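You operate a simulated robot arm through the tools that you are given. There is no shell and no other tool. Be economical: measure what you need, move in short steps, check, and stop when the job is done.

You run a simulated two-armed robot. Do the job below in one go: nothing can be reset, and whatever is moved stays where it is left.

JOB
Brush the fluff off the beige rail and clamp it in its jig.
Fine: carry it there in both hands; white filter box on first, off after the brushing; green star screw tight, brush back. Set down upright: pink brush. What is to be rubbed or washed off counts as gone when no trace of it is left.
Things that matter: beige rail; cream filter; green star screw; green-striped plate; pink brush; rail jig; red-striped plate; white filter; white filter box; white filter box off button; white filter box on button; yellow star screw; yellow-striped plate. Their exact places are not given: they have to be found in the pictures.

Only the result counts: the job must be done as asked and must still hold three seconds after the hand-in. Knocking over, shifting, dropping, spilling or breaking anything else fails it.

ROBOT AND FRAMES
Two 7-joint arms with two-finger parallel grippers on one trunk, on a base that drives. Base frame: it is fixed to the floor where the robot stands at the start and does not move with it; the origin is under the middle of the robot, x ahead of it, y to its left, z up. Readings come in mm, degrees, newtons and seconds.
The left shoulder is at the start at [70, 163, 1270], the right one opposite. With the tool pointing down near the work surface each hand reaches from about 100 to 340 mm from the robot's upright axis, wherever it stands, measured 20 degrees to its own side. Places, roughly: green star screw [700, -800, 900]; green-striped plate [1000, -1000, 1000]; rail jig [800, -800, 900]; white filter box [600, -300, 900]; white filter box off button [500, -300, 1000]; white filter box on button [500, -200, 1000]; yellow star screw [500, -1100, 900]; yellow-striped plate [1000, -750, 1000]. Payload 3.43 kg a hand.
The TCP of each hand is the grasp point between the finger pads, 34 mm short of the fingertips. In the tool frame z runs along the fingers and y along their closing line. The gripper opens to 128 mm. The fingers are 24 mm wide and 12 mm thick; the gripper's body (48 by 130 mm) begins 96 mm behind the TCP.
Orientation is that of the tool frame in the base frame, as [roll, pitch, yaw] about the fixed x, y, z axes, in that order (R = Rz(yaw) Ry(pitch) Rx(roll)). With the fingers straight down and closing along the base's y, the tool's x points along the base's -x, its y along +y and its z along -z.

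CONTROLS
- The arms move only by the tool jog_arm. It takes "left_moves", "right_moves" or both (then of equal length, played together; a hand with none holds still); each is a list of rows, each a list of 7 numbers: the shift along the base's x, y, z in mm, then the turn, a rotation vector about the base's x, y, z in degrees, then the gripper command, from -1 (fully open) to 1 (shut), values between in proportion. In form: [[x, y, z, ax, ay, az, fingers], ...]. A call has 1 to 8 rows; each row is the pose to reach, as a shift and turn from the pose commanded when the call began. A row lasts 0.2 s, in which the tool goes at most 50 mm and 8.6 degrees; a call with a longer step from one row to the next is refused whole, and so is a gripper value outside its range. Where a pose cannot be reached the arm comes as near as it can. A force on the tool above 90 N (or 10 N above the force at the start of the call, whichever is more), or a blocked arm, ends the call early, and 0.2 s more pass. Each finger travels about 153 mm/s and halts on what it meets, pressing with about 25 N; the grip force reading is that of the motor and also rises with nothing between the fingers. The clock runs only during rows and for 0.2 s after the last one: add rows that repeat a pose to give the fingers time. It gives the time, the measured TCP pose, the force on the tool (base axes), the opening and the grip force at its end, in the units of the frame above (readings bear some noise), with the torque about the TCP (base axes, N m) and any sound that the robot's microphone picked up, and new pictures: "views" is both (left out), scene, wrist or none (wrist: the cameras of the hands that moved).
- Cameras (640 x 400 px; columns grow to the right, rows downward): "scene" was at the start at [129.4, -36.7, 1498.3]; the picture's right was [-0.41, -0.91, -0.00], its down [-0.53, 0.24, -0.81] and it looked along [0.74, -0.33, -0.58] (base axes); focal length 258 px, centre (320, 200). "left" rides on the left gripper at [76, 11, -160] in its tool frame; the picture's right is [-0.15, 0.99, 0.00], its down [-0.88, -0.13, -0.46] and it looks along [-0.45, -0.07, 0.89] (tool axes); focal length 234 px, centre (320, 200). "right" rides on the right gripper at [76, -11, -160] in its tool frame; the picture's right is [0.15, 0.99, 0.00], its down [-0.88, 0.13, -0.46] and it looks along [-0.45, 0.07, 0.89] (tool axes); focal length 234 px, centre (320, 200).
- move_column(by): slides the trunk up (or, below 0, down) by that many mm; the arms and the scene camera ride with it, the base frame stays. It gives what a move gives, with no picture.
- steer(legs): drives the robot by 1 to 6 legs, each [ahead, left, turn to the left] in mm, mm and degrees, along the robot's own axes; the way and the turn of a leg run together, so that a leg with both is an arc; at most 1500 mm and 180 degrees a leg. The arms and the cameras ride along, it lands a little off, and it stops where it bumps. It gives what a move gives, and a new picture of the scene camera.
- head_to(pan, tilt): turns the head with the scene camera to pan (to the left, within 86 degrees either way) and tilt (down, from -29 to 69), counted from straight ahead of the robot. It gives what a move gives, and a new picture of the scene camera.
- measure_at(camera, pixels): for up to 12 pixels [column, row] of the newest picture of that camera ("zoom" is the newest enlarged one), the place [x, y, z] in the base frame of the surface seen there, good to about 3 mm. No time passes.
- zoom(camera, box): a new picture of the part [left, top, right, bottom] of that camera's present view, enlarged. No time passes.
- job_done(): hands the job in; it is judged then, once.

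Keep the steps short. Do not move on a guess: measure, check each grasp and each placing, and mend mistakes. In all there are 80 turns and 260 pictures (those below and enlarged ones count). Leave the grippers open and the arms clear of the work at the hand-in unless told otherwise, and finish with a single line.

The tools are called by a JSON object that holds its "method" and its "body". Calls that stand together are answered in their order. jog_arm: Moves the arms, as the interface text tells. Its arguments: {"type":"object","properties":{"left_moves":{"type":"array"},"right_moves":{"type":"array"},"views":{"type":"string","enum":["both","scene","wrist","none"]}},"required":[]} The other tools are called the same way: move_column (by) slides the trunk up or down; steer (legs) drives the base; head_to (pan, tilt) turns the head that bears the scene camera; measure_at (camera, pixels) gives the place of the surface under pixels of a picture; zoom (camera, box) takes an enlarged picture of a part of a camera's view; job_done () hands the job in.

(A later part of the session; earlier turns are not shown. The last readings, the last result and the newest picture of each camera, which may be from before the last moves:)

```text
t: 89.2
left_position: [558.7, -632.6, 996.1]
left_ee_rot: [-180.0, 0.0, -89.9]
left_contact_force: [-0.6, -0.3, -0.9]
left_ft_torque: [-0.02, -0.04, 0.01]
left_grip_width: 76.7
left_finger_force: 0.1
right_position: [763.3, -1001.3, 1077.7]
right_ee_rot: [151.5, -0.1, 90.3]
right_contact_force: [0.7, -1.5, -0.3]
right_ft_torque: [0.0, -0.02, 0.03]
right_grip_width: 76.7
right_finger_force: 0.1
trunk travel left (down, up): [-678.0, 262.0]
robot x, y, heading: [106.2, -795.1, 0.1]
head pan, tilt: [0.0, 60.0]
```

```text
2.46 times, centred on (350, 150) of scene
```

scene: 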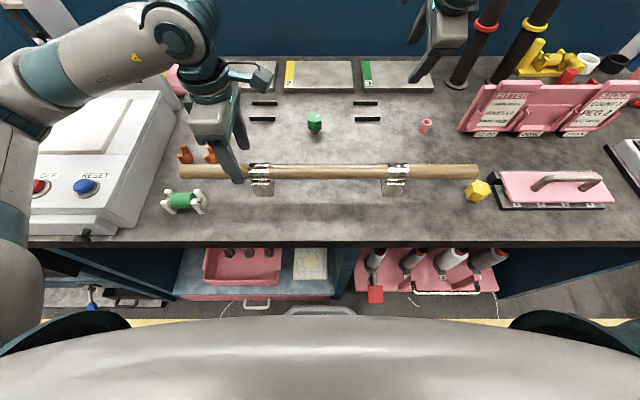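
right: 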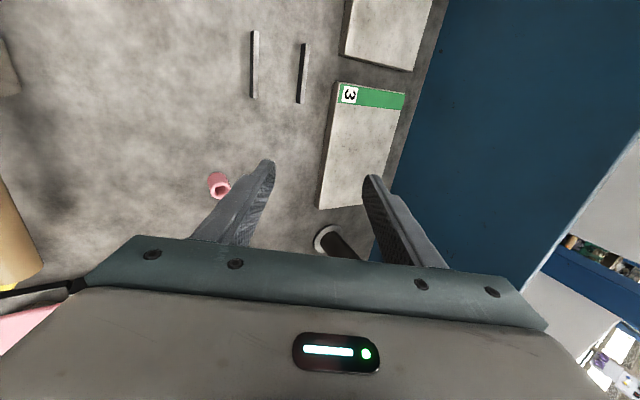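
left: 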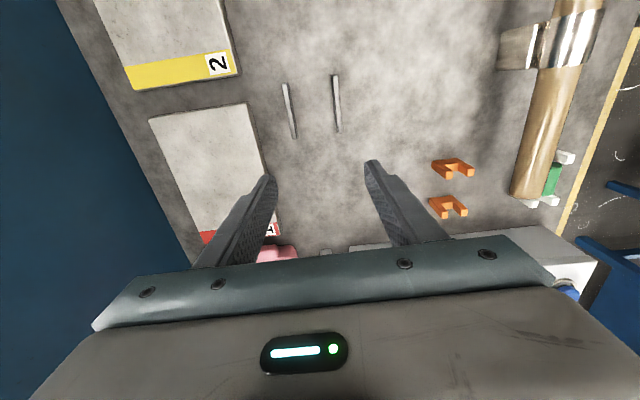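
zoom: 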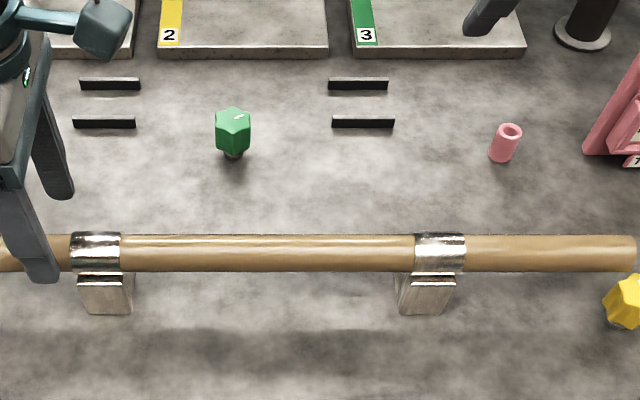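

{"method": "measure_at", "body": {"camera": "scene", "pixels": [[300, 84], [345, 84], [367, 84], [400, 84], [425, 84], [354, 75], [361, 75], [280, 75], [286, 75], [310, 66], [390, 66], [425, 66]]}}

{"method": "zoom", "body": {"camera": "scene", "box": [330, 50, 450, 110]}}

{"method": "measure_at", "body": {"camera": "right", "pixels": [[334, 85], [322, 200], [345, 20], [343, 55], [402, 95], [408, 68], [330, 120], [350, 205]]}}

```text
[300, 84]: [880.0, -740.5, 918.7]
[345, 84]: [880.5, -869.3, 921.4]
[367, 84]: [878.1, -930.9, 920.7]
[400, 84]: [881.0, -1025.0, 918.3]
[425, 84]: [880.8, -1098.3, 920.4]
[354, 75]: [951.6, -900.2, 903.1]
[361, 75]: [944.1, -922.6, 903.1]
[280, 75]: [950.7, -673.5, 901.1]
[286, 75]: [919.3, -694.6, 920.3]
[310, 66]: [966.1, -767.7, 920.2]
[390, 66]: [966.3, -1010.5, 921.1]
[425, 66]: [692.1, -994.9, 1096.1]
```

```text
5.33 times, centred on (390, 80) of scene
```

zoom: 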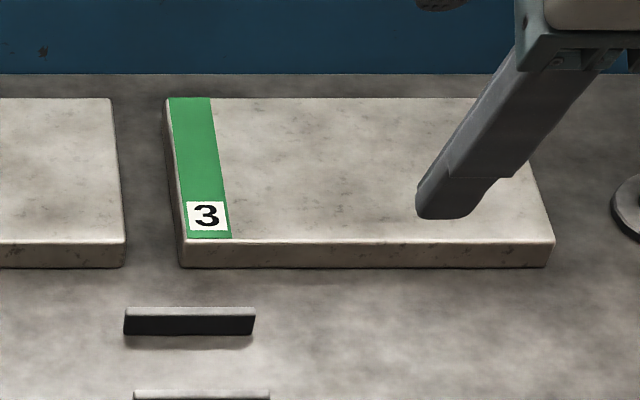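

```text
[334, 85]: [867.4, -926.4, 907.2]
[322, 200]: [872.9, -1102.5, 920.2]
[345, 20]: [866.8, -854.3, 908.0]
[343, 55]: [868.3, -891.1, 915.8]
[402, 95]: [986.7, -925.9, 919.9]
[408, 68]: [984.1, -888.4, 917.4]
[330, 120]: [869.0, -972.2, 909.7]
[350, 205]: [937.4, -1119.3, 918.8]
```

Plates 2 and 3 are still aligned (front x≈867–869), so nothing moved. Now raise both hands properly, one call at a time.

{"method": "jog_arm", "body": {"right_moves": [[-15, 0, 30, 0, 6, 0, -0.2], [-20, 10, 60, 0, 13, 0, -0.2], [-20, 20, 90, 0, 13, 0, -0.2], [-20, 25, 110, 0, 13, 0, -0.2]], "left_moves": [[0, 0, 40, 0, 0, 0, -0.2], [-8, 0, 80, 0, 0, 0, -0.2], [-16, 0, 120, 0, 0, 0, -0.2], [-18, 0, 140, 0, 0, 0, -0.2]], "views": "none"}}

```text
t: 90.2
left_position: [544.1, -631.6, 1136.2]
left_ee_rot: [180.0, 0.0, -90.1]
left_contact_force: [-0.7, 0.3, -0.9]
left_ft_torque: [0.02, -0.01, 0.01]
left_grip_width: 76.6
left_finger_force: 0.2
right_position: [745.5, -975.0, 1187.2]
right_ee_rot: [164.5, -0.3, 90.1]
right_contact_force: [-0.2, -0.2, 0.8]
right_ft_torque: [0.02, 0.0, -0.01]
right_grip_width: 76.5
right_finger_force: 0.1
trunk travel left (down, up): [-678.0, 262.0]
robot x, y, heading: [110.3, -796.9, -0.1]
head pan, tilt: [0.0, 60.0]
```

Both are high. Lower the trunk by 80 mm (hands then ~1056 and ~1107).

{"method": "move_column", "body": {"by": -80}}

{"method": "jog_arm", "body": {"right_moves": [[15, 0, -15, 0, 0, 0, -0.2], [30, 0, -30, 0, 0, 0, -0.2], [42, 0, -50, 0, 0, 0, -0.2], [42, 0, -80, 0, 0, 0, -0.2], [42, 0, -100, 0, 0, 0, -0.2], [42, 0, -100, 0, 0, 0, -0.2]], "views": "none"}}

```text
t: 91.3
left_position: [544.4, -631.0, 1055.6]
left_ee_rot: [-179.9, 0.0, -90.0]
left_contact_force: [0.4, -0.8, 0.8]
left_ft_torque: [0.0, -0.06, 0.02]
left_grip_width: 76.9
left_finger_force: 0.0
right_position: [745.0, -974.6, 1107.7]
right_ee_rot: [164.7, -0.3, 90.1]
right_contact_force: [-1.4, -0.1, -0.6]
right_ft_torque: [0.02, -0.02, -0.02]
right_grip_width: 76.4
right_finger_force: 0.1
trunk travel left (down, up): [-598.0, 342.0]
robot x, y, heading: [107.7, -794.7, -0.2]
head pan, tilt: [0.0, 60.0]
```

```text
t: 92.8
left_position: [543.9, -632.5, 1054.6]
left_ee_rot: [-179.9, 0.0, -90.2]
left_contact_force: [-0.3, 0.5, -0.3]
left_ft_torque: [-0.01, -0.03, -0.01]
left_grip_width: 76.9
left_finger_force: 0.1
right_position: [786.1, -974.6, 1006.7]
right_ee_rot: [164.6, -0.3, 90.2]
right_contact_force: [1.4, 0.5, 0.4]
right_ft_torque: [0.0, 0.02, 0.02]
right_grip_width: 76.5
right_finger_force: 0.1
trunk travel left (down, up): [-598.0, 342.0]
robot x, y, heading: [110.3, -792.1, -0.0]
head pan, tilt: [0.0, 60.0]
```

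Right now reaches over the jig. Confirm it down to working height 967.

{"method": "jog_arm", "body": {"right_moves": [[2, 0, -20, 0, 0, 0, -0.2], [4, 0, -40, 0, 0, 0, -0.2], [4, 0, -40, 0, 0, 0, -0.2]], "views": "none"}}

```text
t: 93.5
left_position: [544.7, -632.2, 1055.2]
left_ee_rot: [180.0, -0.1, -90.1]
left_contact_force: [0.5, 0.0, 0.1]
left_ft_torque: [0.02, 0.01, 0.01]
left_grip_width: 76.8
left_finger_force: 0.2
right_position: [789.0, -975.0, 968.8]
right_ee_rot: [164.5, -0.5, 90.2]
right_contact_force: [-0.2, 0.2, -0.5]
right_ft_torque: [0.0, -0.03, -0.03]
right_grip_width: 76.9
right_finger_force: 0.0
trunk travel left (down, up): [-598.0, 342.0]
robot x, y, heading: [106.7, -790.9, -0.0]
head pan, tilt: [0.0, 60.0]
```

Reach is fine. Back up and over to the bar's right end at [541, −1006].

{"method": "jog_arm", "body": {"right_moves": [[0, 0, 45, 0, 0, 0, -0.2], [0, 0, 90, 0, 0, 0, -0.2], [-49, -5, 95, 0, 0, 0, -0.2], [-98, -12, 95, 0, 0, 0, -0.2], [-147, -19, 95, 0, 0, 0, -0.2], [-196, -25, 95, 0, 0, 0, -0.2], [-245, -31, 95, 0, 0, 0, -0.2], [-247, -31, 95, 0, 0, 0, -0.2]], "views": "both"}}

{"method": "zoom", "body": {"camera": "scene", "box": [170, 100, 500, 230]}}

{"method": "zoom", "body": {"camera": "right", "box": [160, 0, 480, 260]}}

```text
t: 95.3
left_position: [546.6, -631.9, 1054.0]
left_ee_rot: [180.0, 0.0, -90.1]
left_contact_force: [0.1, -0.3, -0.3]
left_ft_torque: [-0.04, 0.02, -0.01]
left_grip_width: 76.9
left_finger_force: 0.0
right_position: [542.7, -1004.1, 1062.9]
right_ee_rot: [164.6, -0.3, 90.2]
right_contact_force: [0.2, -0.1, 0.2]
right_ft_torque: [0.0, 0.02, 0.01]
right_grip_width: 76.7
right_finger_force: 0.0
trunk travel left (down, up): [-598.0, 342.0]
robot x, y, heading: [110.8, -795.2, -0.3]
head pan, tilt: [0.0, 60.0]
```

scene: 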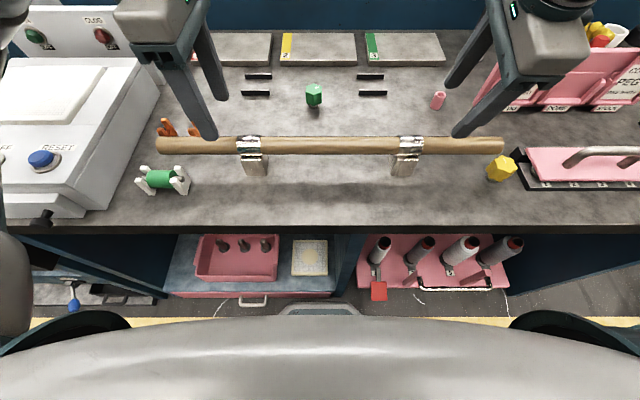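
right: 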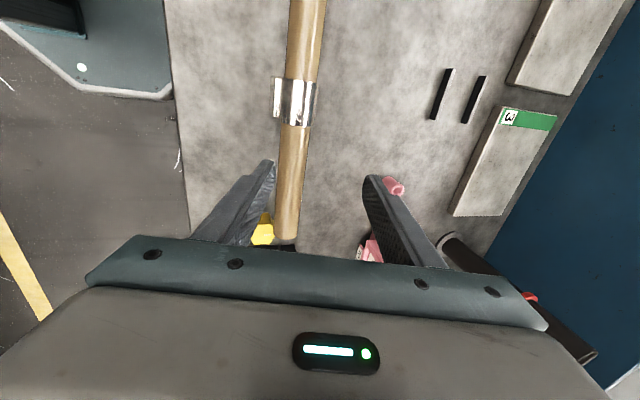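

```text
1.94 times, centred on (335, 165) of scene
```

zoom: 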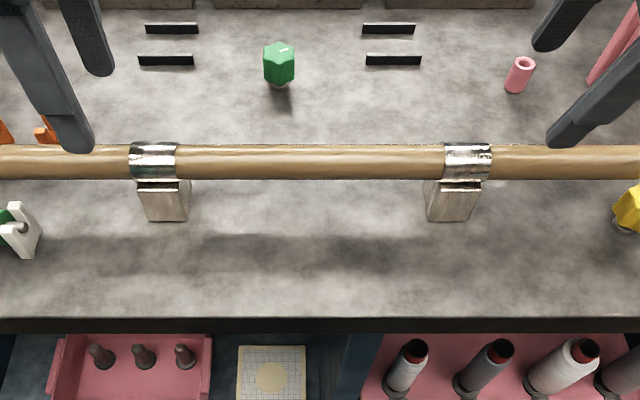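

```text
1.54 times, centred on (320, 130) of right
```

zoom: 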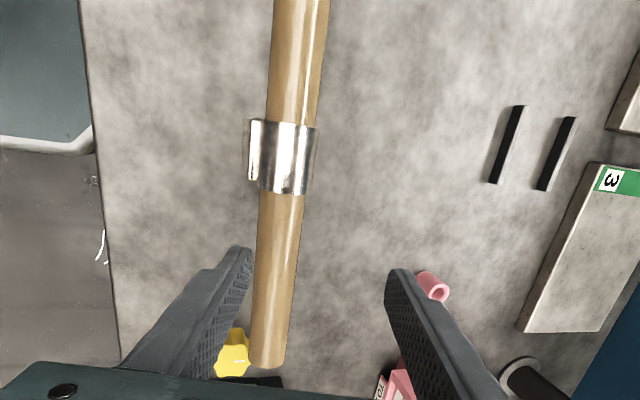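

Bar is between both hands' fingers. Lower both to bar height with fingers open.

{"method": "jog_arm", "body": {"right_moves": [[-2, 0, -35, 0, 0, 0, -0.2], [-2, 0, -70, 0, 0, 0, -0.2], [-2, 0, -88, 0, 0, 0, -0.2], [-2, 0, -99, 0, 0, 0, -0.2], [-2, 0, -99, 0, 0, 0, -0.2]], "left_moves": [[-5, 0, -35, 0, 0, 0, -0.2], [-5, 0, -70, 0, 0, 0, -0.2], [-5, 0, -82, 0, 0, 0, -0.2], [-5, 0, -91, 0, 0, 0, -0.2], [-5, 0, -91, 0, 0, 0, -0.2]], "views": "both"}}

```text
t: 96.5
left_position: [537.7, -631.9, 963.1]
left_ee_rot: [-179.9, 0.0, -90.1]
left_contact_force: [-0.1, -0.7, 0.1]
left_ft_torque: [0.03, 0.02, 0.02]
left_grip_width: 76.8
left_finger_force: 0.0
right_position: [542.8, -1004.2, 965.2]
right_ee_rot: [164.8, -0.4, 90.1]
right_contact_force: [0.2, -0.6, 0.0]
right_ft_torque: [0.03, -0.04, 0.01]
right_grip_width: 76.6
right_finger_force: 0.1
trunk travel left (down, up): [-598.0, 342.0]
robot x, y, heading: [109.6, -797.0, -0.2]
head pan, tilt: [0.0, 60.0]
```

scene: 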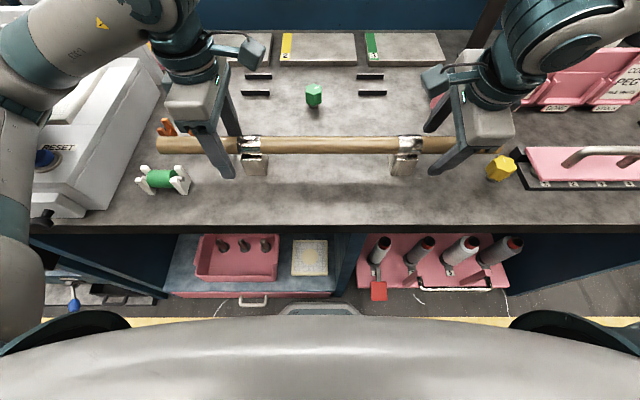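
right: 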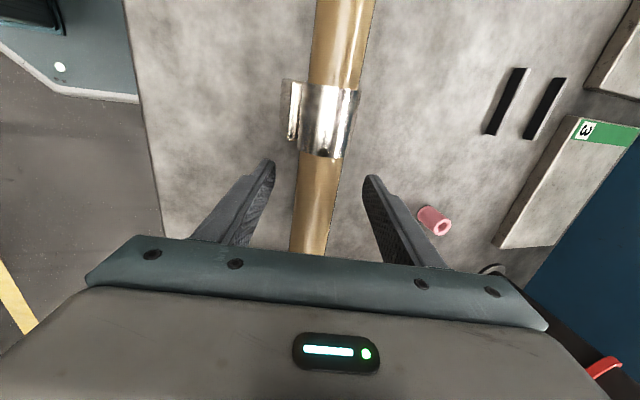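
left: 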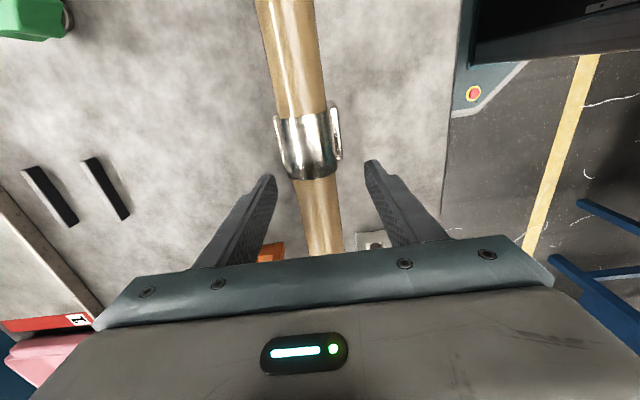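

Close both grippers on the bar.

{"method": "jog_arm", "body": {"right_moves": [[-1, 0, -1, 0, 0, 0, 0.3], [-1, 0, -1, 0, 0, 0, 0.6], [-1, 0, -1, 0, 0, 0, 1], [-1, 0, -1, 0, 0, 0, 1], [-1, 0, -1, 0, 0, 0, 1]], "left_moves": [[1, 0, 0, 0, 0, 0, 0.3], [1, 0, 0, 0, 0, 0, 0.6], [1, 0, 0, 0, 0, 0, 1], [1, 0, 0, 0, 0, 0, 1], [1, 0, 0, 0, 0, 0, 1]], "views": "wrist"}}

{"method": "measure_at", "body": {"camera": "scene", "pixels": [[246, 160], [266, 160], [255, 170], [395, 160], [415, 160], [402, 170], [246, 95], [270, 95], [361, 94], [384, 95]]}}

```text
t: 97.8
left_position: [538.5, -631.3, 964.2]
left_ee_rot: [180.0, 0.0, -89.9]
left_contact_force: [3.5, 1.9, 0.7]
left_ft_torque: [-0.03, -0.03, 0.68]
left_grip_width: 31.6
left_finger_force: 24.8
right_position: [543.6, -1005.6, 962.8]
right_ee_rot: [164.8, -0.2, 90.2]
right_contact_force: [-3.2, 0.1, -0.4]
right_ft_torque: [-0.07, 0.02, 0.64]
right_grip_width: 31.6
right_finger_force: 25.1
trunk travel left (down, up): [-598.0, 342.0]
robot x, y, heading: [109.4, -794.3, -0.1]
head pan, tilt: [0.0, 60.0]
```

right: 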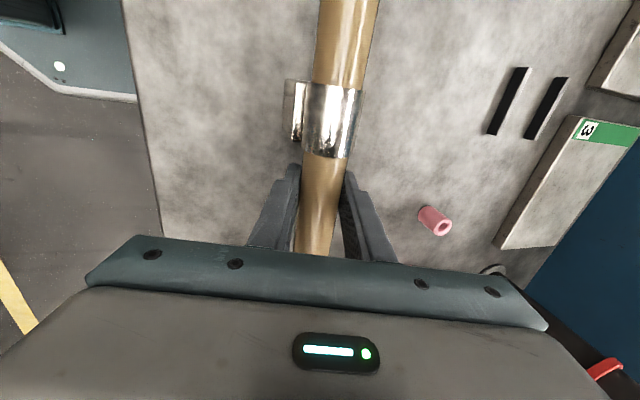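
left: 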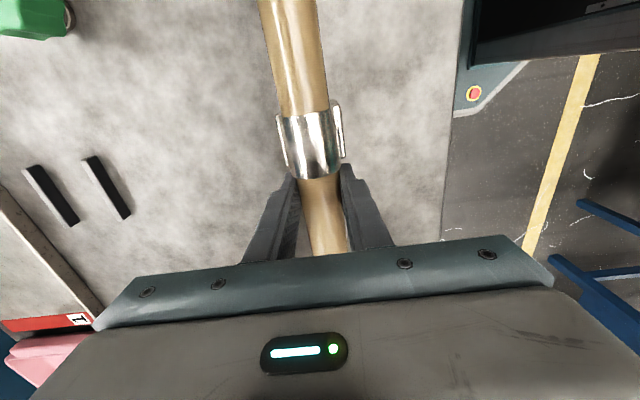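

```text
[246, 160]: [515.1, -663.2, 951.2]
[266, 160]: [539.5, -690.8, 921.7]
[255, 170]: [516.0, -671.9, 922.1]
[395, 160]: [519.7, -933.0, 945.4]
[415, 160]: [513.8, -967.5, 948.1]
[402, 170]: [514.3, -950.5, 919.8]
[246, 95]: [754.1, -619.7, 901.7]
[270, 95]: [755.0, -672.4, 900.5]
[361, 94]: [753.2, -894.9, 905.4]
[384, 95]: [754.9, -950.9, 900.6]
```

Both hold it (31.6 mm). Lift 30 mm together and check that the feet come along.

{"method": "jog_arm", "body": {"right_moves": [[0, 0, 5, 0, 0, 0, 1], [0, 0, 15, 0, 0, 0, 1], [0, 0, 30, 0, 0, 0, 1], [0, 0, 30, 0, 0, 0, 1]], "left_moves": [[0, 0, 5, 0, 0, 0, 1], [0, 0, 15, 0, 0, 0, 1], [0, 0, 30, 0, 0, 0, 1], [0, 0, 30, 0, 0, 0, 1]], "views": "both"}}

{"method": "zoom", "body": {"camera": "scene", "box": [150, 80, 510, 230]}}

```text
t: 98.8
left_position: [539.9, -632.5, 994.6]
left_ee_rot: [179.8, 0.1, -90.1]
left_contact_force: [0.5, 2.4, -8.5]
left_ft_torque: [0.62, 0.11, 0.08]
left_grip_width: 31.7
left_finger_force: 25.2
right_position: [541.7, -1005.7, 992.2]
right_ee_rot: [164.6, -0.3, 90.2]
right_contact_force: [0.2, -3.0, -1.9]
right_ft_torque: [0.57, -0.06, 0.08]
right_grip_width: 32.1
right_finger_force: 25.2
trunk travel left (down, up): [-598.0, 342.0]
robot x, y, heading: [110.1, -795.9, 0.1]
head pan, tilt: [0.0, 60.0]
```

scene: 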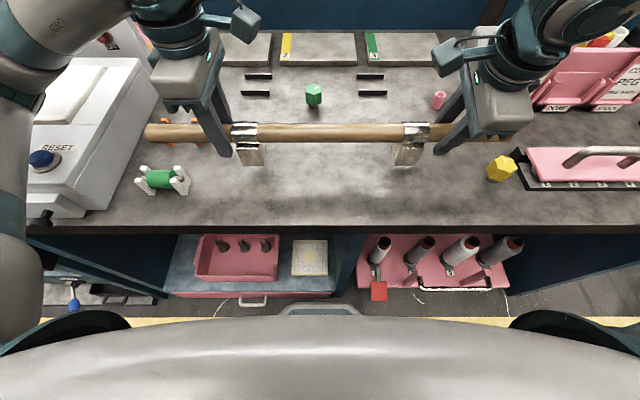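
right: 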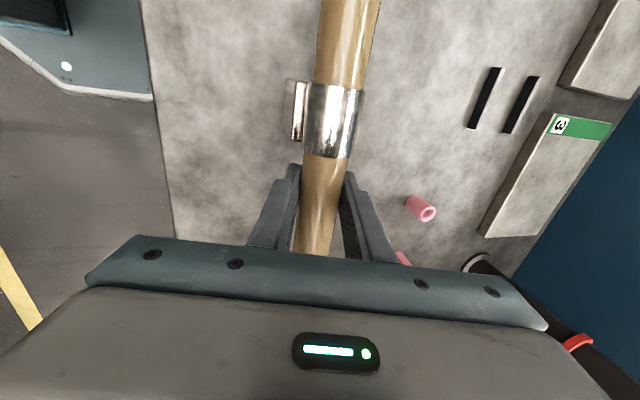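
left: 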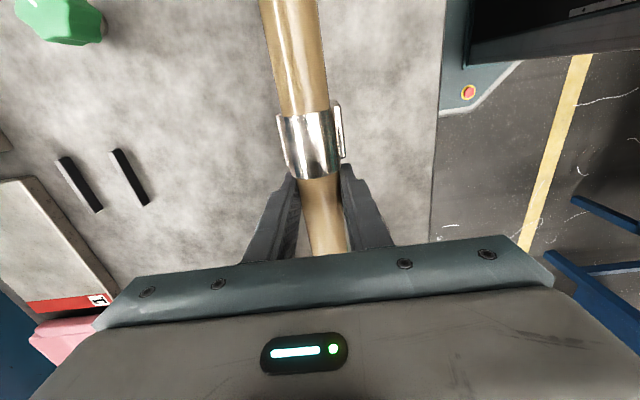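

```text
1.78 times, centred on (330, 155) of scene
```

zoom: 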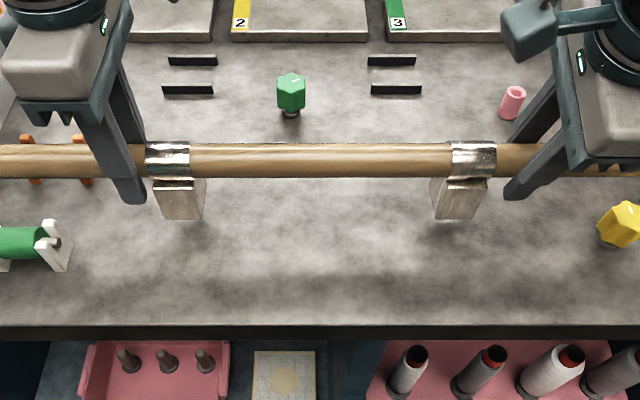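

The feet come along (~10 N). Raise a further 60 mm and carry to above the jig: +248 x, +31 y.

{"method": "jog_arm", "body": {"right_moves": [[0, 0, 30, 0, 0, 0, 1], [0, 0, 60, 0, 0, 0, 1], [42, 5, 60, 0, 0, 0, 1], [84, 10, 60, 0, 0, 0, 1], [126, 15, 60, 0, 0, 0, 1], [168, 20, 60, 0, 0, 0, 1], [210, 26, 60, 0, 0, 0, 1], [248, 31, 60, 0, 0, 0, 1]], "left_moves": [[0, 0, 30, 0, 0, 0, 1], [0, 0, 60, 0, 0, 0, 1], [42, 5, 60, 0, 0, 0, 1], [84, 10, 60, 0, 0, 0, 1], [126, 15, 60, 0, 0, 0, 1], [168, 20, 60, 0, 0, 0, 1], [210, 26, 60, 0, 0, 0, 1], [248, 31, 60, 0, 0, 0, 1]], "views": "both"}}

{"method": "zoom", "body": {"camera": "scene", "box": [200, 30, 460, 160]}}

```text
t: 100.5
left_position: [794.9, -603.5, 1051.1]
left_ee_rot: [179.7, 0.0, -90.1]
left_contact_force: [0.4, -5.6, -5.8]
left_ft_torque: [-0.13, 0.03, 0.15]
left_grip_width: 31.8
left_finger_force: 25.3
right_position: [793.2, -977.5, 1051.1]
right_ee_rot: [164.9, -0.4, 90.1]
right_contact_force: [0.1, 5.9, -5.5]
right_ft_torque: [-0.07, 0.07, -0.22]
right_grip_width: 31.6
right_finger_force: 25.2
trunk travel left (down, up): [-598.0, 342.0]
robot x, y, heading: [109.2, -795.4, -0.1]
head pan, tilt: [0.0, 60.0]
```

scene: 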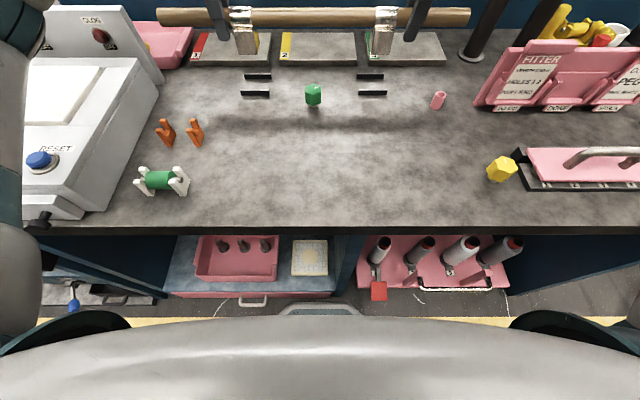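
right: 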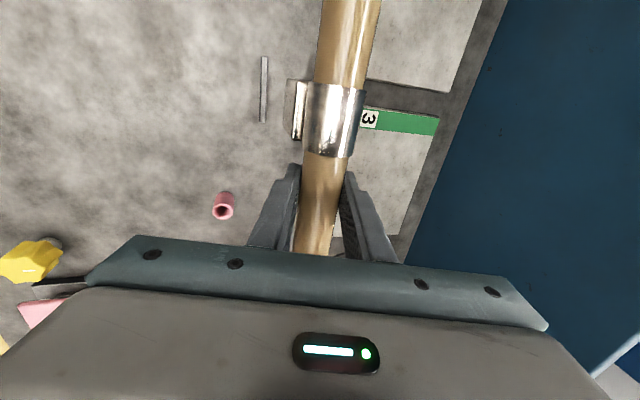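
left: 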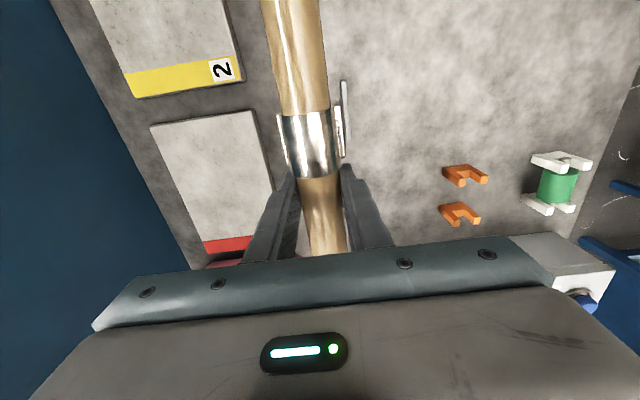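

```text
2.46 times, centred on (330, 95) of scene
```

zoom: 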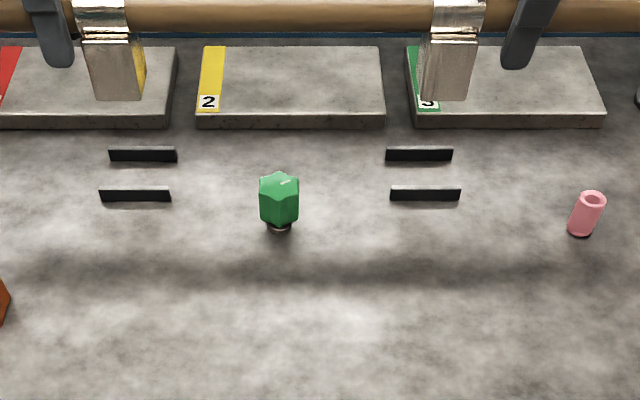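

Measure foot faces and slats in this enlarged view.

{"method": "measure_at", "body": {"camera": "zoom", "pixels": [[95, 70], [128, 70], [98, 95], [135, 95], [112, 50], [430, 70], [468, 70], [430, 95], [465, 95], [450, 50], [135, 190], [425, 188]]}}

{"method": "measure_at", "body": {"camera": "zoom", "pixels": [[112, 189], [165, 189], [395, 187], [455, 187], [115, 149], [172, 149], [390, 148], [448, 148], [143, 149], [420, 148]]}}

```text
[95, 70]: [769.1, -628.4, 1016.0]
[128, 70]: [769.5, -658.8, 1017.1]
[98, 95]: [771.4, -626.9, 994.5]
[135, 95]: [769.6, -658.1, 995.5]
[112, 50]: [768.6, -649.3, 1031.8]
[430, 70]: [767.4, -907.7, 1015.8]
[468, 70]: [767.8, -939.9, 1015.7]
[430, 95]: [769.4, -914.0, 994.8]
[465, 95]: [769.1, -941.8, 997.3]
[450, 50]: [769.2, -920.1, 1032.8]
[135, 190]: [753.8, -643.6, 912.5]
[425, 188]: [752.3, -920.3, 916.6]
```

```text
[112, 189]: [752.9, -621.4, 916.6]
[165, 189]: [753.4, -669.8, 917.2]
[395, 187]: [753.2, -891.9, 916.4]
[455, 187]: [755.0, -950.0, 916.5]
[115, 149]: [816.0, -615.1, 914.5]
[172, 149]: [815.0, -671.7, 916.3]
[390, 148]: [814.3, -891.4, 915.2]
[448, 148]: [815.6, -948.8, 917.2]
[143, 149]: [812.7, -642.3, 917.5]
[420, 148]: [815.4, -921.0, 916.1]
```

Feet are square (front faces x≈769); slat gap centre 784.3 in the same view; foot half depth ≈25, so I need about −9 mm in x. Lower to just above the slats and re-check.

{"method": "jog_arm", "body": {"right_moves": [[-5, 1, -15, 0, 0, 0, 1], [-9, 2, -30, 0, 0, 0, 1], [-9, 2, -50, 0, 0, 0, 1], [-9, 2, -64, 0, 0, 0, 1], [-9, 2, -64, 0, 0, 0, 1]], "left_moves": [[-5, 1, -15, 0, 0, 0, 1], [-9, 2, -30, 0, 0, 0, 1], [-9, 2, -50, 0, 0, 0, 1], [-9, 2, -64, 0, 0, 0, 1], [-9, 2, -64, 0, 0, 0, 1]], "views": "both"}}

{"method": "zoom", "body": {"camera": "scene", "box": [230, 40, 290, 110]}}

{"method": "zoom", "body": {"camera": "scene", "box": [340, 40, 410, 110]}}

{"method": "zoom", "body": {"camera": "left", "box": [240, 60, 400, 190]}}

{"method": "zoom", "body": {"camera": "right", "box": [240, 40, 400, 170]}}

```text
t: 101.8
left_position: [780.2, -599.1, 989.0]
left_ee_rot: [-180.0, 0.0, -90.1]
left_contact_force: [-0.9, -12.5, -4.0]
left_ft_torque: [-0.53, 0.0, -0.05]
left_grip_width: 31.8
left_finger_force: 25.7
right_position: [778.9, -973.3, 989.3]
right_ee_rot: [164.6, -0.4, 90.1]
right_contact_force: [0.3, 12.9, -5.8]
right_ft_torque: [0.0, -0.06, -0.03]
right_grip_width: 31.8
right_finger_force: 24.8
trunk travel left (down, up): [-598.0, 342.0]
robot x, y, heading: [111.2, -791.7, 0.0]
head pan, tilt: [0.0, 60.0]
```

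scene: 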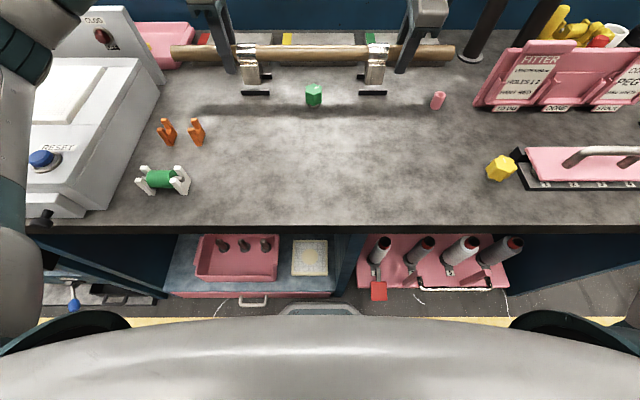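
right: 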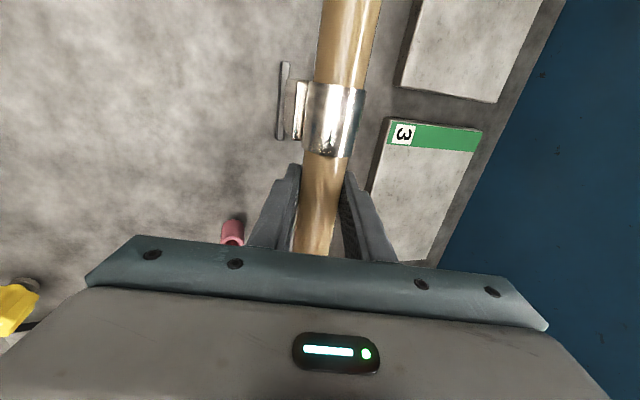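
left: 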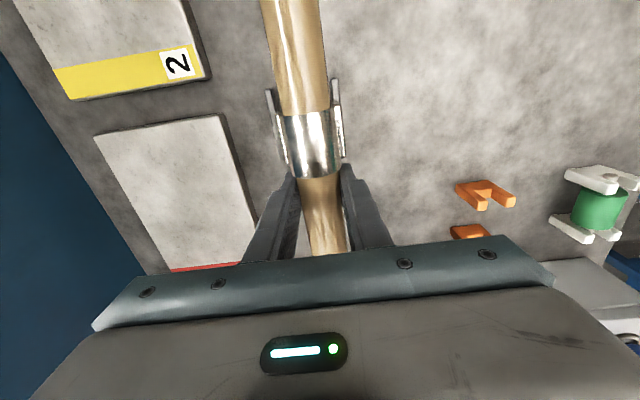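

```text
5.71 times, centred on (260, 75) of scene
```

zoom: 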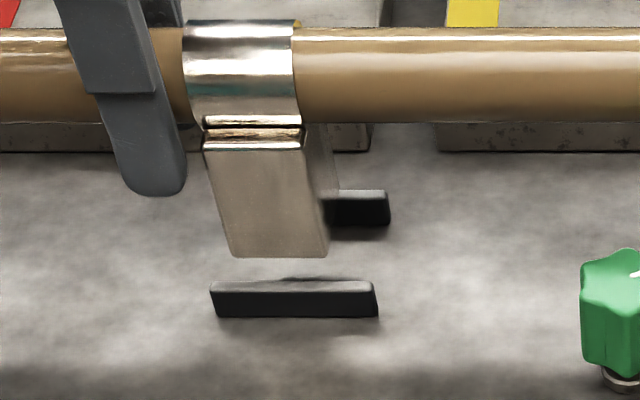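

```text
5.71 times, centred on (375, 75) of scene
```

zoom: 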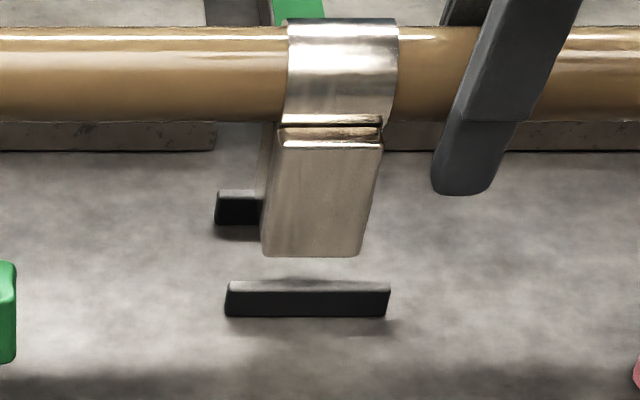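

```text
3.08 times, centred on (320, 125) of left
```

zoom: 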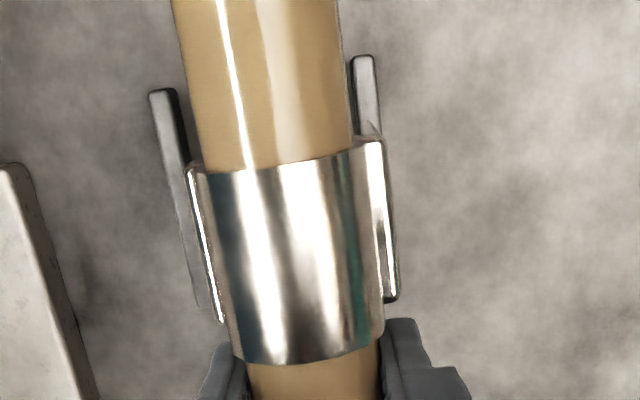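

```text
3.08 times, centred on (320, 105) of right
```

zoom: 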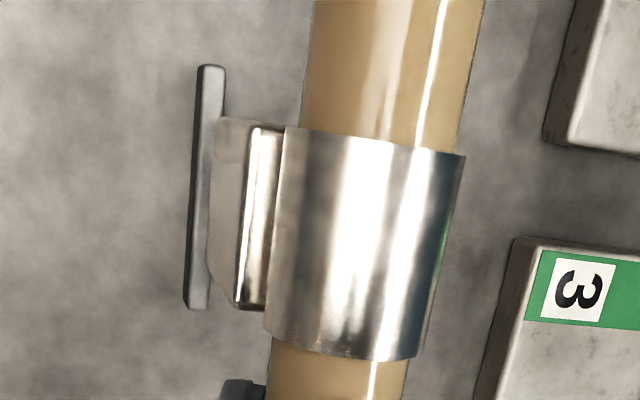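

{"method": "measure_at", "body": {"camera": "zoom", "pixels": [[215, 200]]}}

{"method": "measure_at", "body": {"camera": "scene", "pixels": [[255, 73], [257, 82], [250, 65], [371, 73], [371, 82], [375, 66], [258, 90], [372, 90], [268, 74], [355, 74], [245, 90], [382, 90]]}}

{"method": "measure_at", "body": {"camera": "left", "pixels": [[334, 84], [336, 95], [271, 95], [275, 105], [341, 125], [291, 140], [340, 147]]}}

{"method": "measure_at", "body": {"camera": "right", "pixels": [[284, 70], [281, 100], [279, 132], [294, 95], [291, 115], [302, 95]]}}

```text
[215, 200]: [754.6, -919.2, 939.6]
```

```text
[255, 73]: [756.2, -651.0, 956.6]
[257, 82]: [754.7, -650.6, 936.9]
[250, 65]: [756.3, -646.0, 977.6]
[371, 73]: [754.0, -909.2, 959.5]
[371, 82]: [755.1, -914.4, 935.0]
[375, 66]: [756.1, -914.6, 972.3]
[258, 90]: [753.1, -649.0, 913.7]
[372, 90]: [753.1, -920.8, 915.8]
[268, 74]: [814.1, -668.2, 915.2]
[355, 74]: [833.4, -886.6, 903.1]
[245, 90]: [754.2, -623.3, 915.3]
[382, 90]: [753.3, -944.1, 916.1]
```

```text
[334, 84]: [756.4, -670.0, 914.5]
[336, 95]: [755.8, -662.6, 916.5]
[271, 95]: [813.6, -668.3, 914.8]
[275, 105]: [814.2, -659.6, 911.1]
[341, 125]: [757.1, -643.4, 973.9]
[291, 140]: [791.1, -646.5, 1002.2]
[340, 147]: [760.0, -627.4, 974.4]
```

```text
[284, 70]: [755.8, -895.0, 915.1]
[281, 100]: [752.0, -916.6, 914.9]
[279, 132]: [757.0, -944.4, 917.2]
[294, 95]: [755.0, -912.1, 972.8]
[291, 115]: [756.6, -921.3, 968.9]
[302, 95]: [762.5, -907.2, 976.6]
```

Foot fronts at 755; should be ≈759.5. Shift +4.5 mm and lower to 4 mm above slat top, then check again.

{"method": "jog_arm", "body": {"right_moves": [[4.5, 0, 0, 0, 0, 0, 1], [4.5, 0, -3, 0, 0, 0, 1], [4.5, 0, -5, 0, 0, 0, 1], [4.5, 0, -5, 0, 0, 0, 1]], "left_moves": [[4.5, -1, 0, 0, 0, 0, 1], [4.5, -1, -3, 0, 0, 0, 1], [4.5, -1, -5, 0, 0, 0, 1], [4.5, -1, -5, 0, 0, 0, 1]], "views": "both"}}

{"method": "measure_at", "body": {"camera": "scene", "pixels": [[255, 72], [257, 80], [254, 76], [371, 72], [371, 80], [372, 76], [258, 90], [372, 90], [245, 90], [382, 90]]}}

{"method": "zoom", "body": {"camera": "scene", "box": [230, 40, 290, 110]}}

{"method": "zoom", "body": {"camera": "left", "box": [240, 60, 400, 190]}}

{"method": "zoom", "body": {"camera": "right", "box": [240, 40, 400, 170]}}

```text
t: 102.8
left_position: [784.4, -599.9, 983.0]
left_ee_rot: [179.9, 0.2, -89.9]
left_contact_force: [1.0, -1.8, -9.5]
left_ft_torque: [0.65, 0.02, 0.07]
left_grip_width: 31.6
left_finger_force: 24.5
right_position: [783.7, -974.0, 983.5]
right_ee_rot: [164.6, -0.3, 90.1]
right_contact_force: [-0.9, 2.4, -1.2]
right_ft_torque: [0.83, -0.03, 0.16]
right_grip_width: 31.6
right_finger_force: 25.1
trunk travel left (down, up): [-598.0, 342.0]
robot x, y, heading: [108.4, -794.8, -0.2]
head pan, tilt: [0.0, 60.0]
```

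scene: 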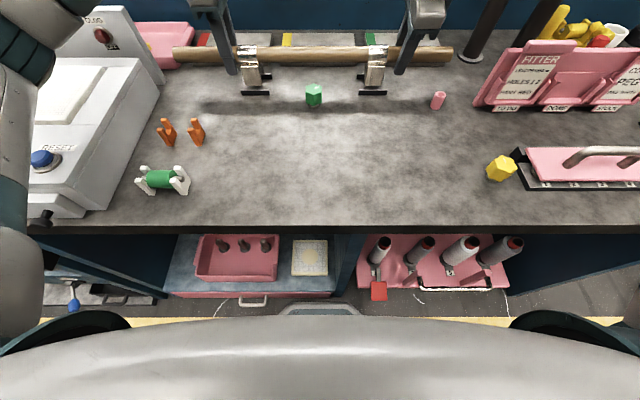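
right: 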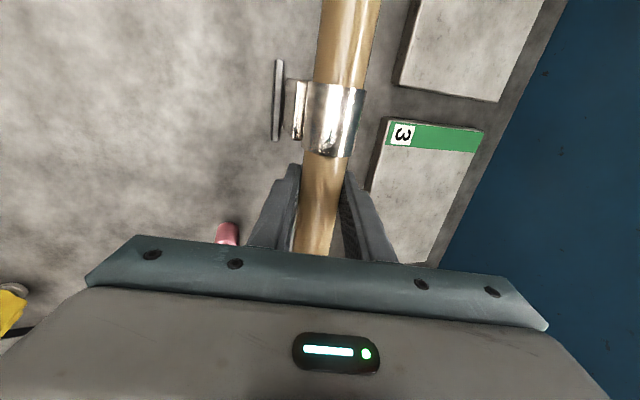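
left: 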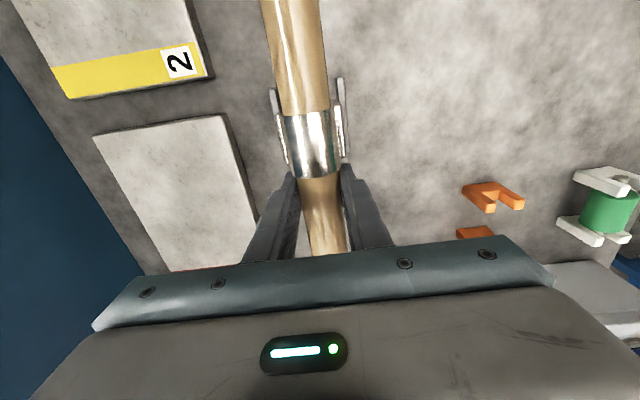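

```text
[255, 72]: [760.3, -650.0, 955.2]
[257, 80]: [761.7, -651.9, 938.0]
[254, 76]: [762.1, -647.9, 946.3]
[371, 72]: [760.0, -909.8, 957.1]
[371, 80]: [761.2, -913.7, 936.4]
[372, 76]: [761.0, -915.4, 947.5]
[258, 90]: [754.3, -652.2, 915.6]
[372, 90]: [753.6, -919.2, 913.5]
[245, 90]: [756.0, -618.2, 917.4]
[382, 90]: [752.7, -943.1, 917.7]
```

```text
5.71 times, centred on (260, 75) of scene
```

zoom: 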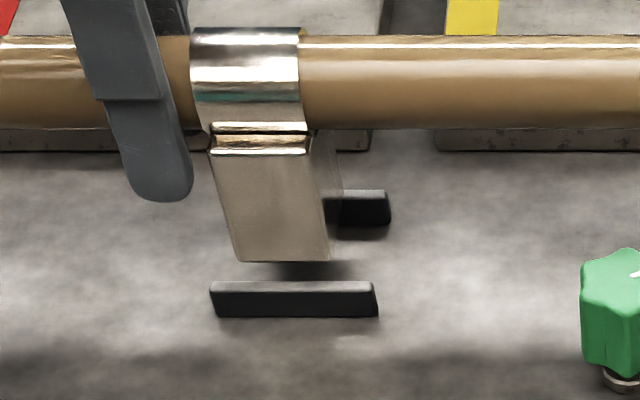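

```text
3.08 times, centred on (320, 125) of left
```

zoom: 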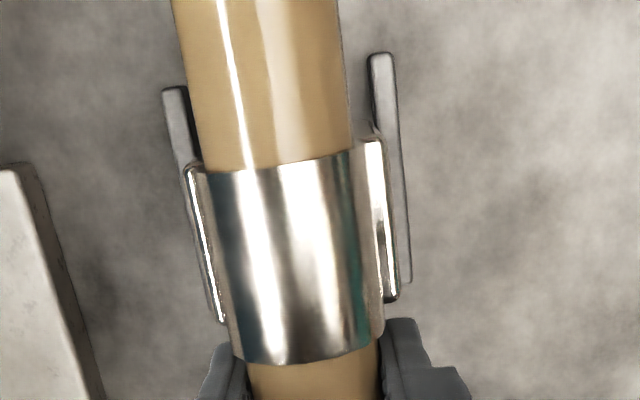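

```text
3.08 times, centred on (320, 105) of right
```

zoom: 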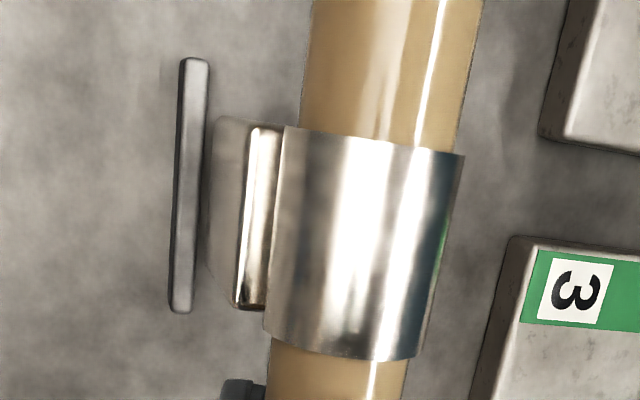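

Foot front ≈761, front slat inner face ≈757; hand x 784 = gap centre. Lower in small steps.

{"method": "jog_arm", "body": {"right_moves": [[-0.5, 0, -4, 0, 0, 0, 1], [-0.5, 0, -8, 0, 0, 0, 1], [-0.5, 0, -11, 0, 0, 0, 1], [-0.5, 0, -11, 0, 0, 0, 1]], "left_moves": [[-0.5, 0, -4, 0, 0, 0, 1], [-0.5, 0, -8, 0, 0, 0, 1], [-0.5, 0, -11, 0, 0, 0, 1], [-0.5, 0, -11, 0, 0, 0, 1]], "views": "scene"}}

{"method": "zoom", "body": {"camera": "scene", "box": [225, 40, 405, 120]}}

```text
t: 103.8
left_position: [785.0, -599.0, 972.5]
left_ee_rot: [-180.0, 0.0, -90.0]
left_contact_force: [0.1, 4.9, -4.8]
left_ft_torque: [0.17, -0.02, 0.01]
left_grip_width: 31.5
left_finger_force: 25.0
right_position: [784.5, -972.1, 971.2]
right_ee_rot: [164.7, -0.3, 90.1]
right_contact_force: [-0.8, -6.3, -5.9]
right_ft_torque: [-0.11, 0.0, -0.12]
right_grip_width: 31.7
right_finger_force: 25.6
trunk travel left (down, up): [-598.0, 342.0]
robot x, y, heading: [110.1, -795.5, -0.2]
head pan, tilt: [0.0, 60.0]
```

scene: 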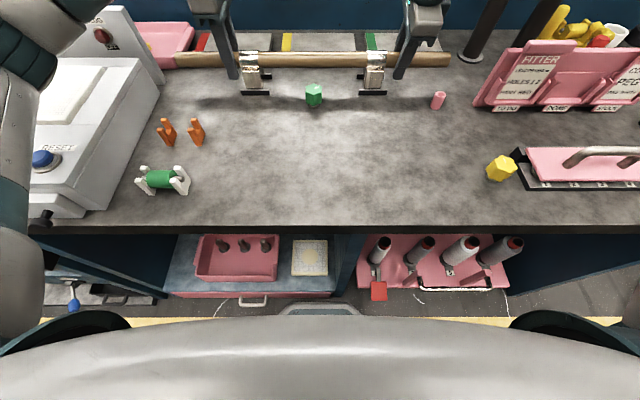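

```text
3.56 times, centred on (315, 80) of scene
```

zoom: 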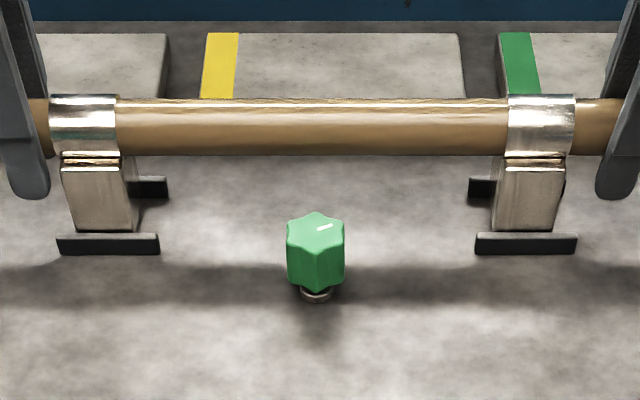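

Feet are entering between the slats with no resistance. Continue to the bench.

{"method": "jog_arm", "body": {"right_moves": [[0, 0, -3, 0, 0, 0, 1], [0, 0, -6, 0, 0, 0, 1], [0, 0, -9, 0, 0, 0, 1], [0, 0, -9, 0, 0, 0, 1]], "left_moves": [[0, 0, -3, 0, 0, 0, 1], [0, 0, -6, 0, 0, 0, 1], [0, 0, -9, 0, 0, 0, 1], [0, 0, -9, 0, 0, 0, 1]], "views": "none"}}

```text
t: 104.8
left_position: [783.5, -599.0, 965.5]
left_ee_rot: [180.0, 0.0, -90.1]
left_contact_force: [0.3, 15.2, -3.7]
left_ft_torque: [-0.2, 0.02, 0.17]
left_grip_width: 31.6
left_finger_force: 24.7
right_position: [785.3, -972.9, 962.4]
right_ee_rot: [164.5, -0.2, 90.2]
right_contact_force: [1.2, -14.3, 0.5]
right_ft_torque: [-0.23, 0.07, 0.07]
right_grip_width: 31.4
right_finger_force: 25.3
trunk travel left (down, up): [-598.0, 342.0]
robot x, y, heading: [111.1, -789.6, 0.0]
head pan, tilt: [0.0, 60.0]
```

Almost seated (it stood at 964.2 / 962.8 before). Lower 2 mm more and check.

{"method": "jog_arm", "body": {"right_moves": [[0, 0, -1, 0, 0, 0, 1], [0, 0, -1, 0, 0, 0, 1]], "left_moves": [[0, 1, -2, 0, 0, 0, 1], [0, 1, -2, 0, 0, 0, 1]], "views": "scene"}}

{"method": "zoom", "body": {"camera": "scene", "box": [225, 40, 405, 120]}}

```text
t: 105.3
left_position: [784.6, -599.8, 965.1]
left_ee_rot: [-179.8, 0.1, -90.1]
left_contact_force: [4.0, 11.5, 7.3]
left_ft_torque: [0.2, 0.05, -0.08]
left_grip_width: 31.8
left_finger_force: 24.4
right_position: [783.6, -973.4, 963.1]
right_ee_rot: [164.4, -0.3, 90.1]
right_contact_force: [4.8, -13.2, 5.6]
right_ft_torque: [-0.41, -0.06, -0.33]
right_grip_width: 31.6
right_finger_force: 25.1
trunk travel left (down, up): [-598.0, 342.0]
robot x, y, heading: [100.2, -793.7, -0.1]
head pan, tilt: [0.0, 60.0]
```

scene: 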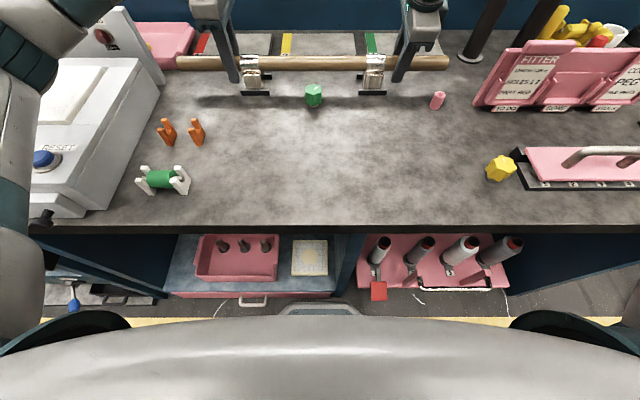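

```text
3.56 times, centred on (315, 80) of scene
```

zoom: 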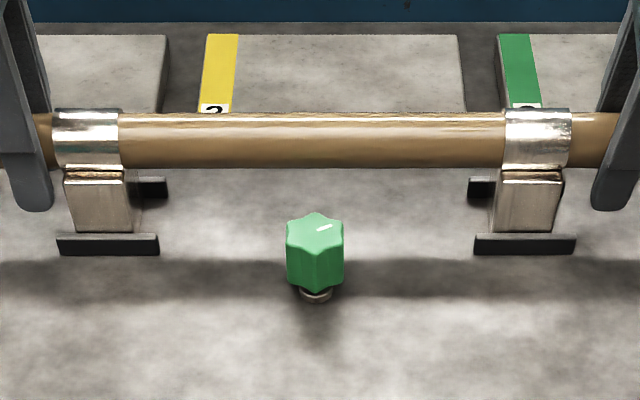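

Seated: both feet sit between slats with support force. Open both hands moderately and withdraw (right along its tilted axis).

{"method": "jog_arm", "body": {"right_moves": [[0, 0, 0, 0, 0, 0, 0.3], [0, 0, 0, 0, 0, 0, 0], [0, 0, 0, 0, 0, 0, 0], [-5, 0, 20, 0, 0, 0, 0], [-13, 0, 50, 0, 0, 0, 0], [-24, 0, 90, 0, 0, 0, 0]], "left_moves": [[0, 0, 0, 0, 0, 0, 0.3], [0, 0, 0, 0, 0, 0, 0], [0, 0, 0, 0, 0, 0, 0], [0, 0, 20, 0, 0, 0, 0], [0, 0, 50, 0, 0, 0, 0], [0, 0, 90, 0, 0, 0, 0]], "views": "both"}}

{"method": "zoom", "body": {"camera": "scene", "box": [225, 40, 405, 120]}}

{"method": "measure_at", "body": {"camera": "scene", "pixels": [[314, 85], [314, 90], [309, 86], [319, 86], [314, 99], [256, 80], [371, 80], [313, 62], [310, 96], [320, 93]]}}

```text
t: 106.8
left_position: [780.1, -600.3, 1053.6]
left_ee_rot: [-179.9, 0.0, -90.1]
left_contact_force: [-0.8, 0.5, 0.2]
left_ft_torque: [0.0, -0.04, -0.03]
left_grip_width: 64.0
left_finger_force: 0.2
right_position: [757.4, -971.9, 1052.7]
right_ee_rot: [164.4, -0.3, 90.2]
right_contact_force: [0.5, -0.1, 0.2]
right_ft_torque: [-0.01, 0.0, -0.01]
right_grip_width: 64.1
right_finger_force: 0.1
trunk travel left (down, up): [-598.0, 342.0]
robot x, y, heading: [111.3, -795.6, 0.0]
head pan, tilt: [0.0, 60.0]
```

scene: 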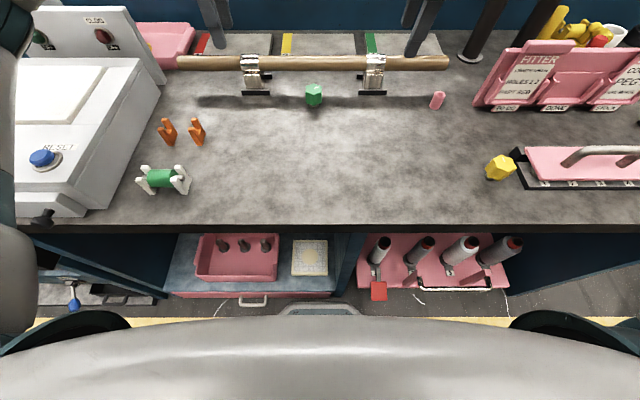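
right: 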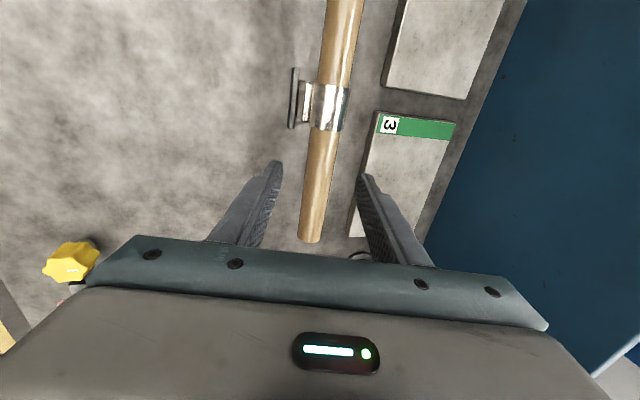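
left: 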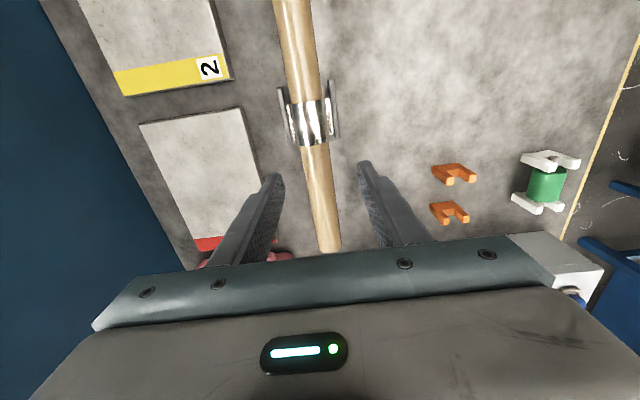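

```text
3.56 times, centred on (315, 80) of scene
```

zoom: 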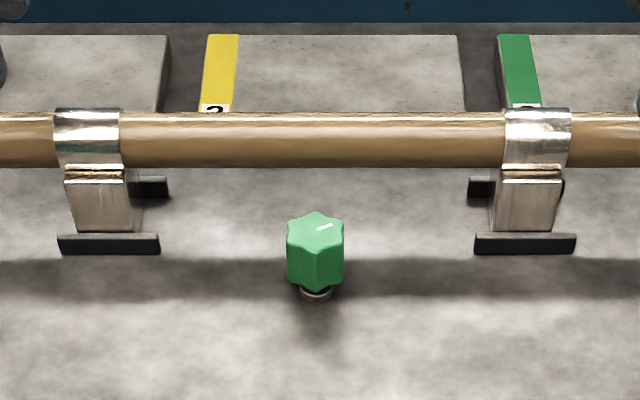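

```text
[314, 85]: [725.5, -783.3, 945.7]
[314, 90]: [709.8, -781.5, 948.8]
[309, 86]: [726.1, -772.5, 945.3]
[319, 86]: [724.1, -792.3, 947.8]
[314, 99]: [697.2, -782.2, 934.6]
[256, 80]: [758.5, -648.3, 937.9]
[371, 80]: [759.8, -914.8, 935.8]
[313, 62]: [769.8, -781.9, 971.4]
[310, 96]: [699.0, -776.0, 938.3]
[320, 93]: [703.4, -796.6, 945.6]
```

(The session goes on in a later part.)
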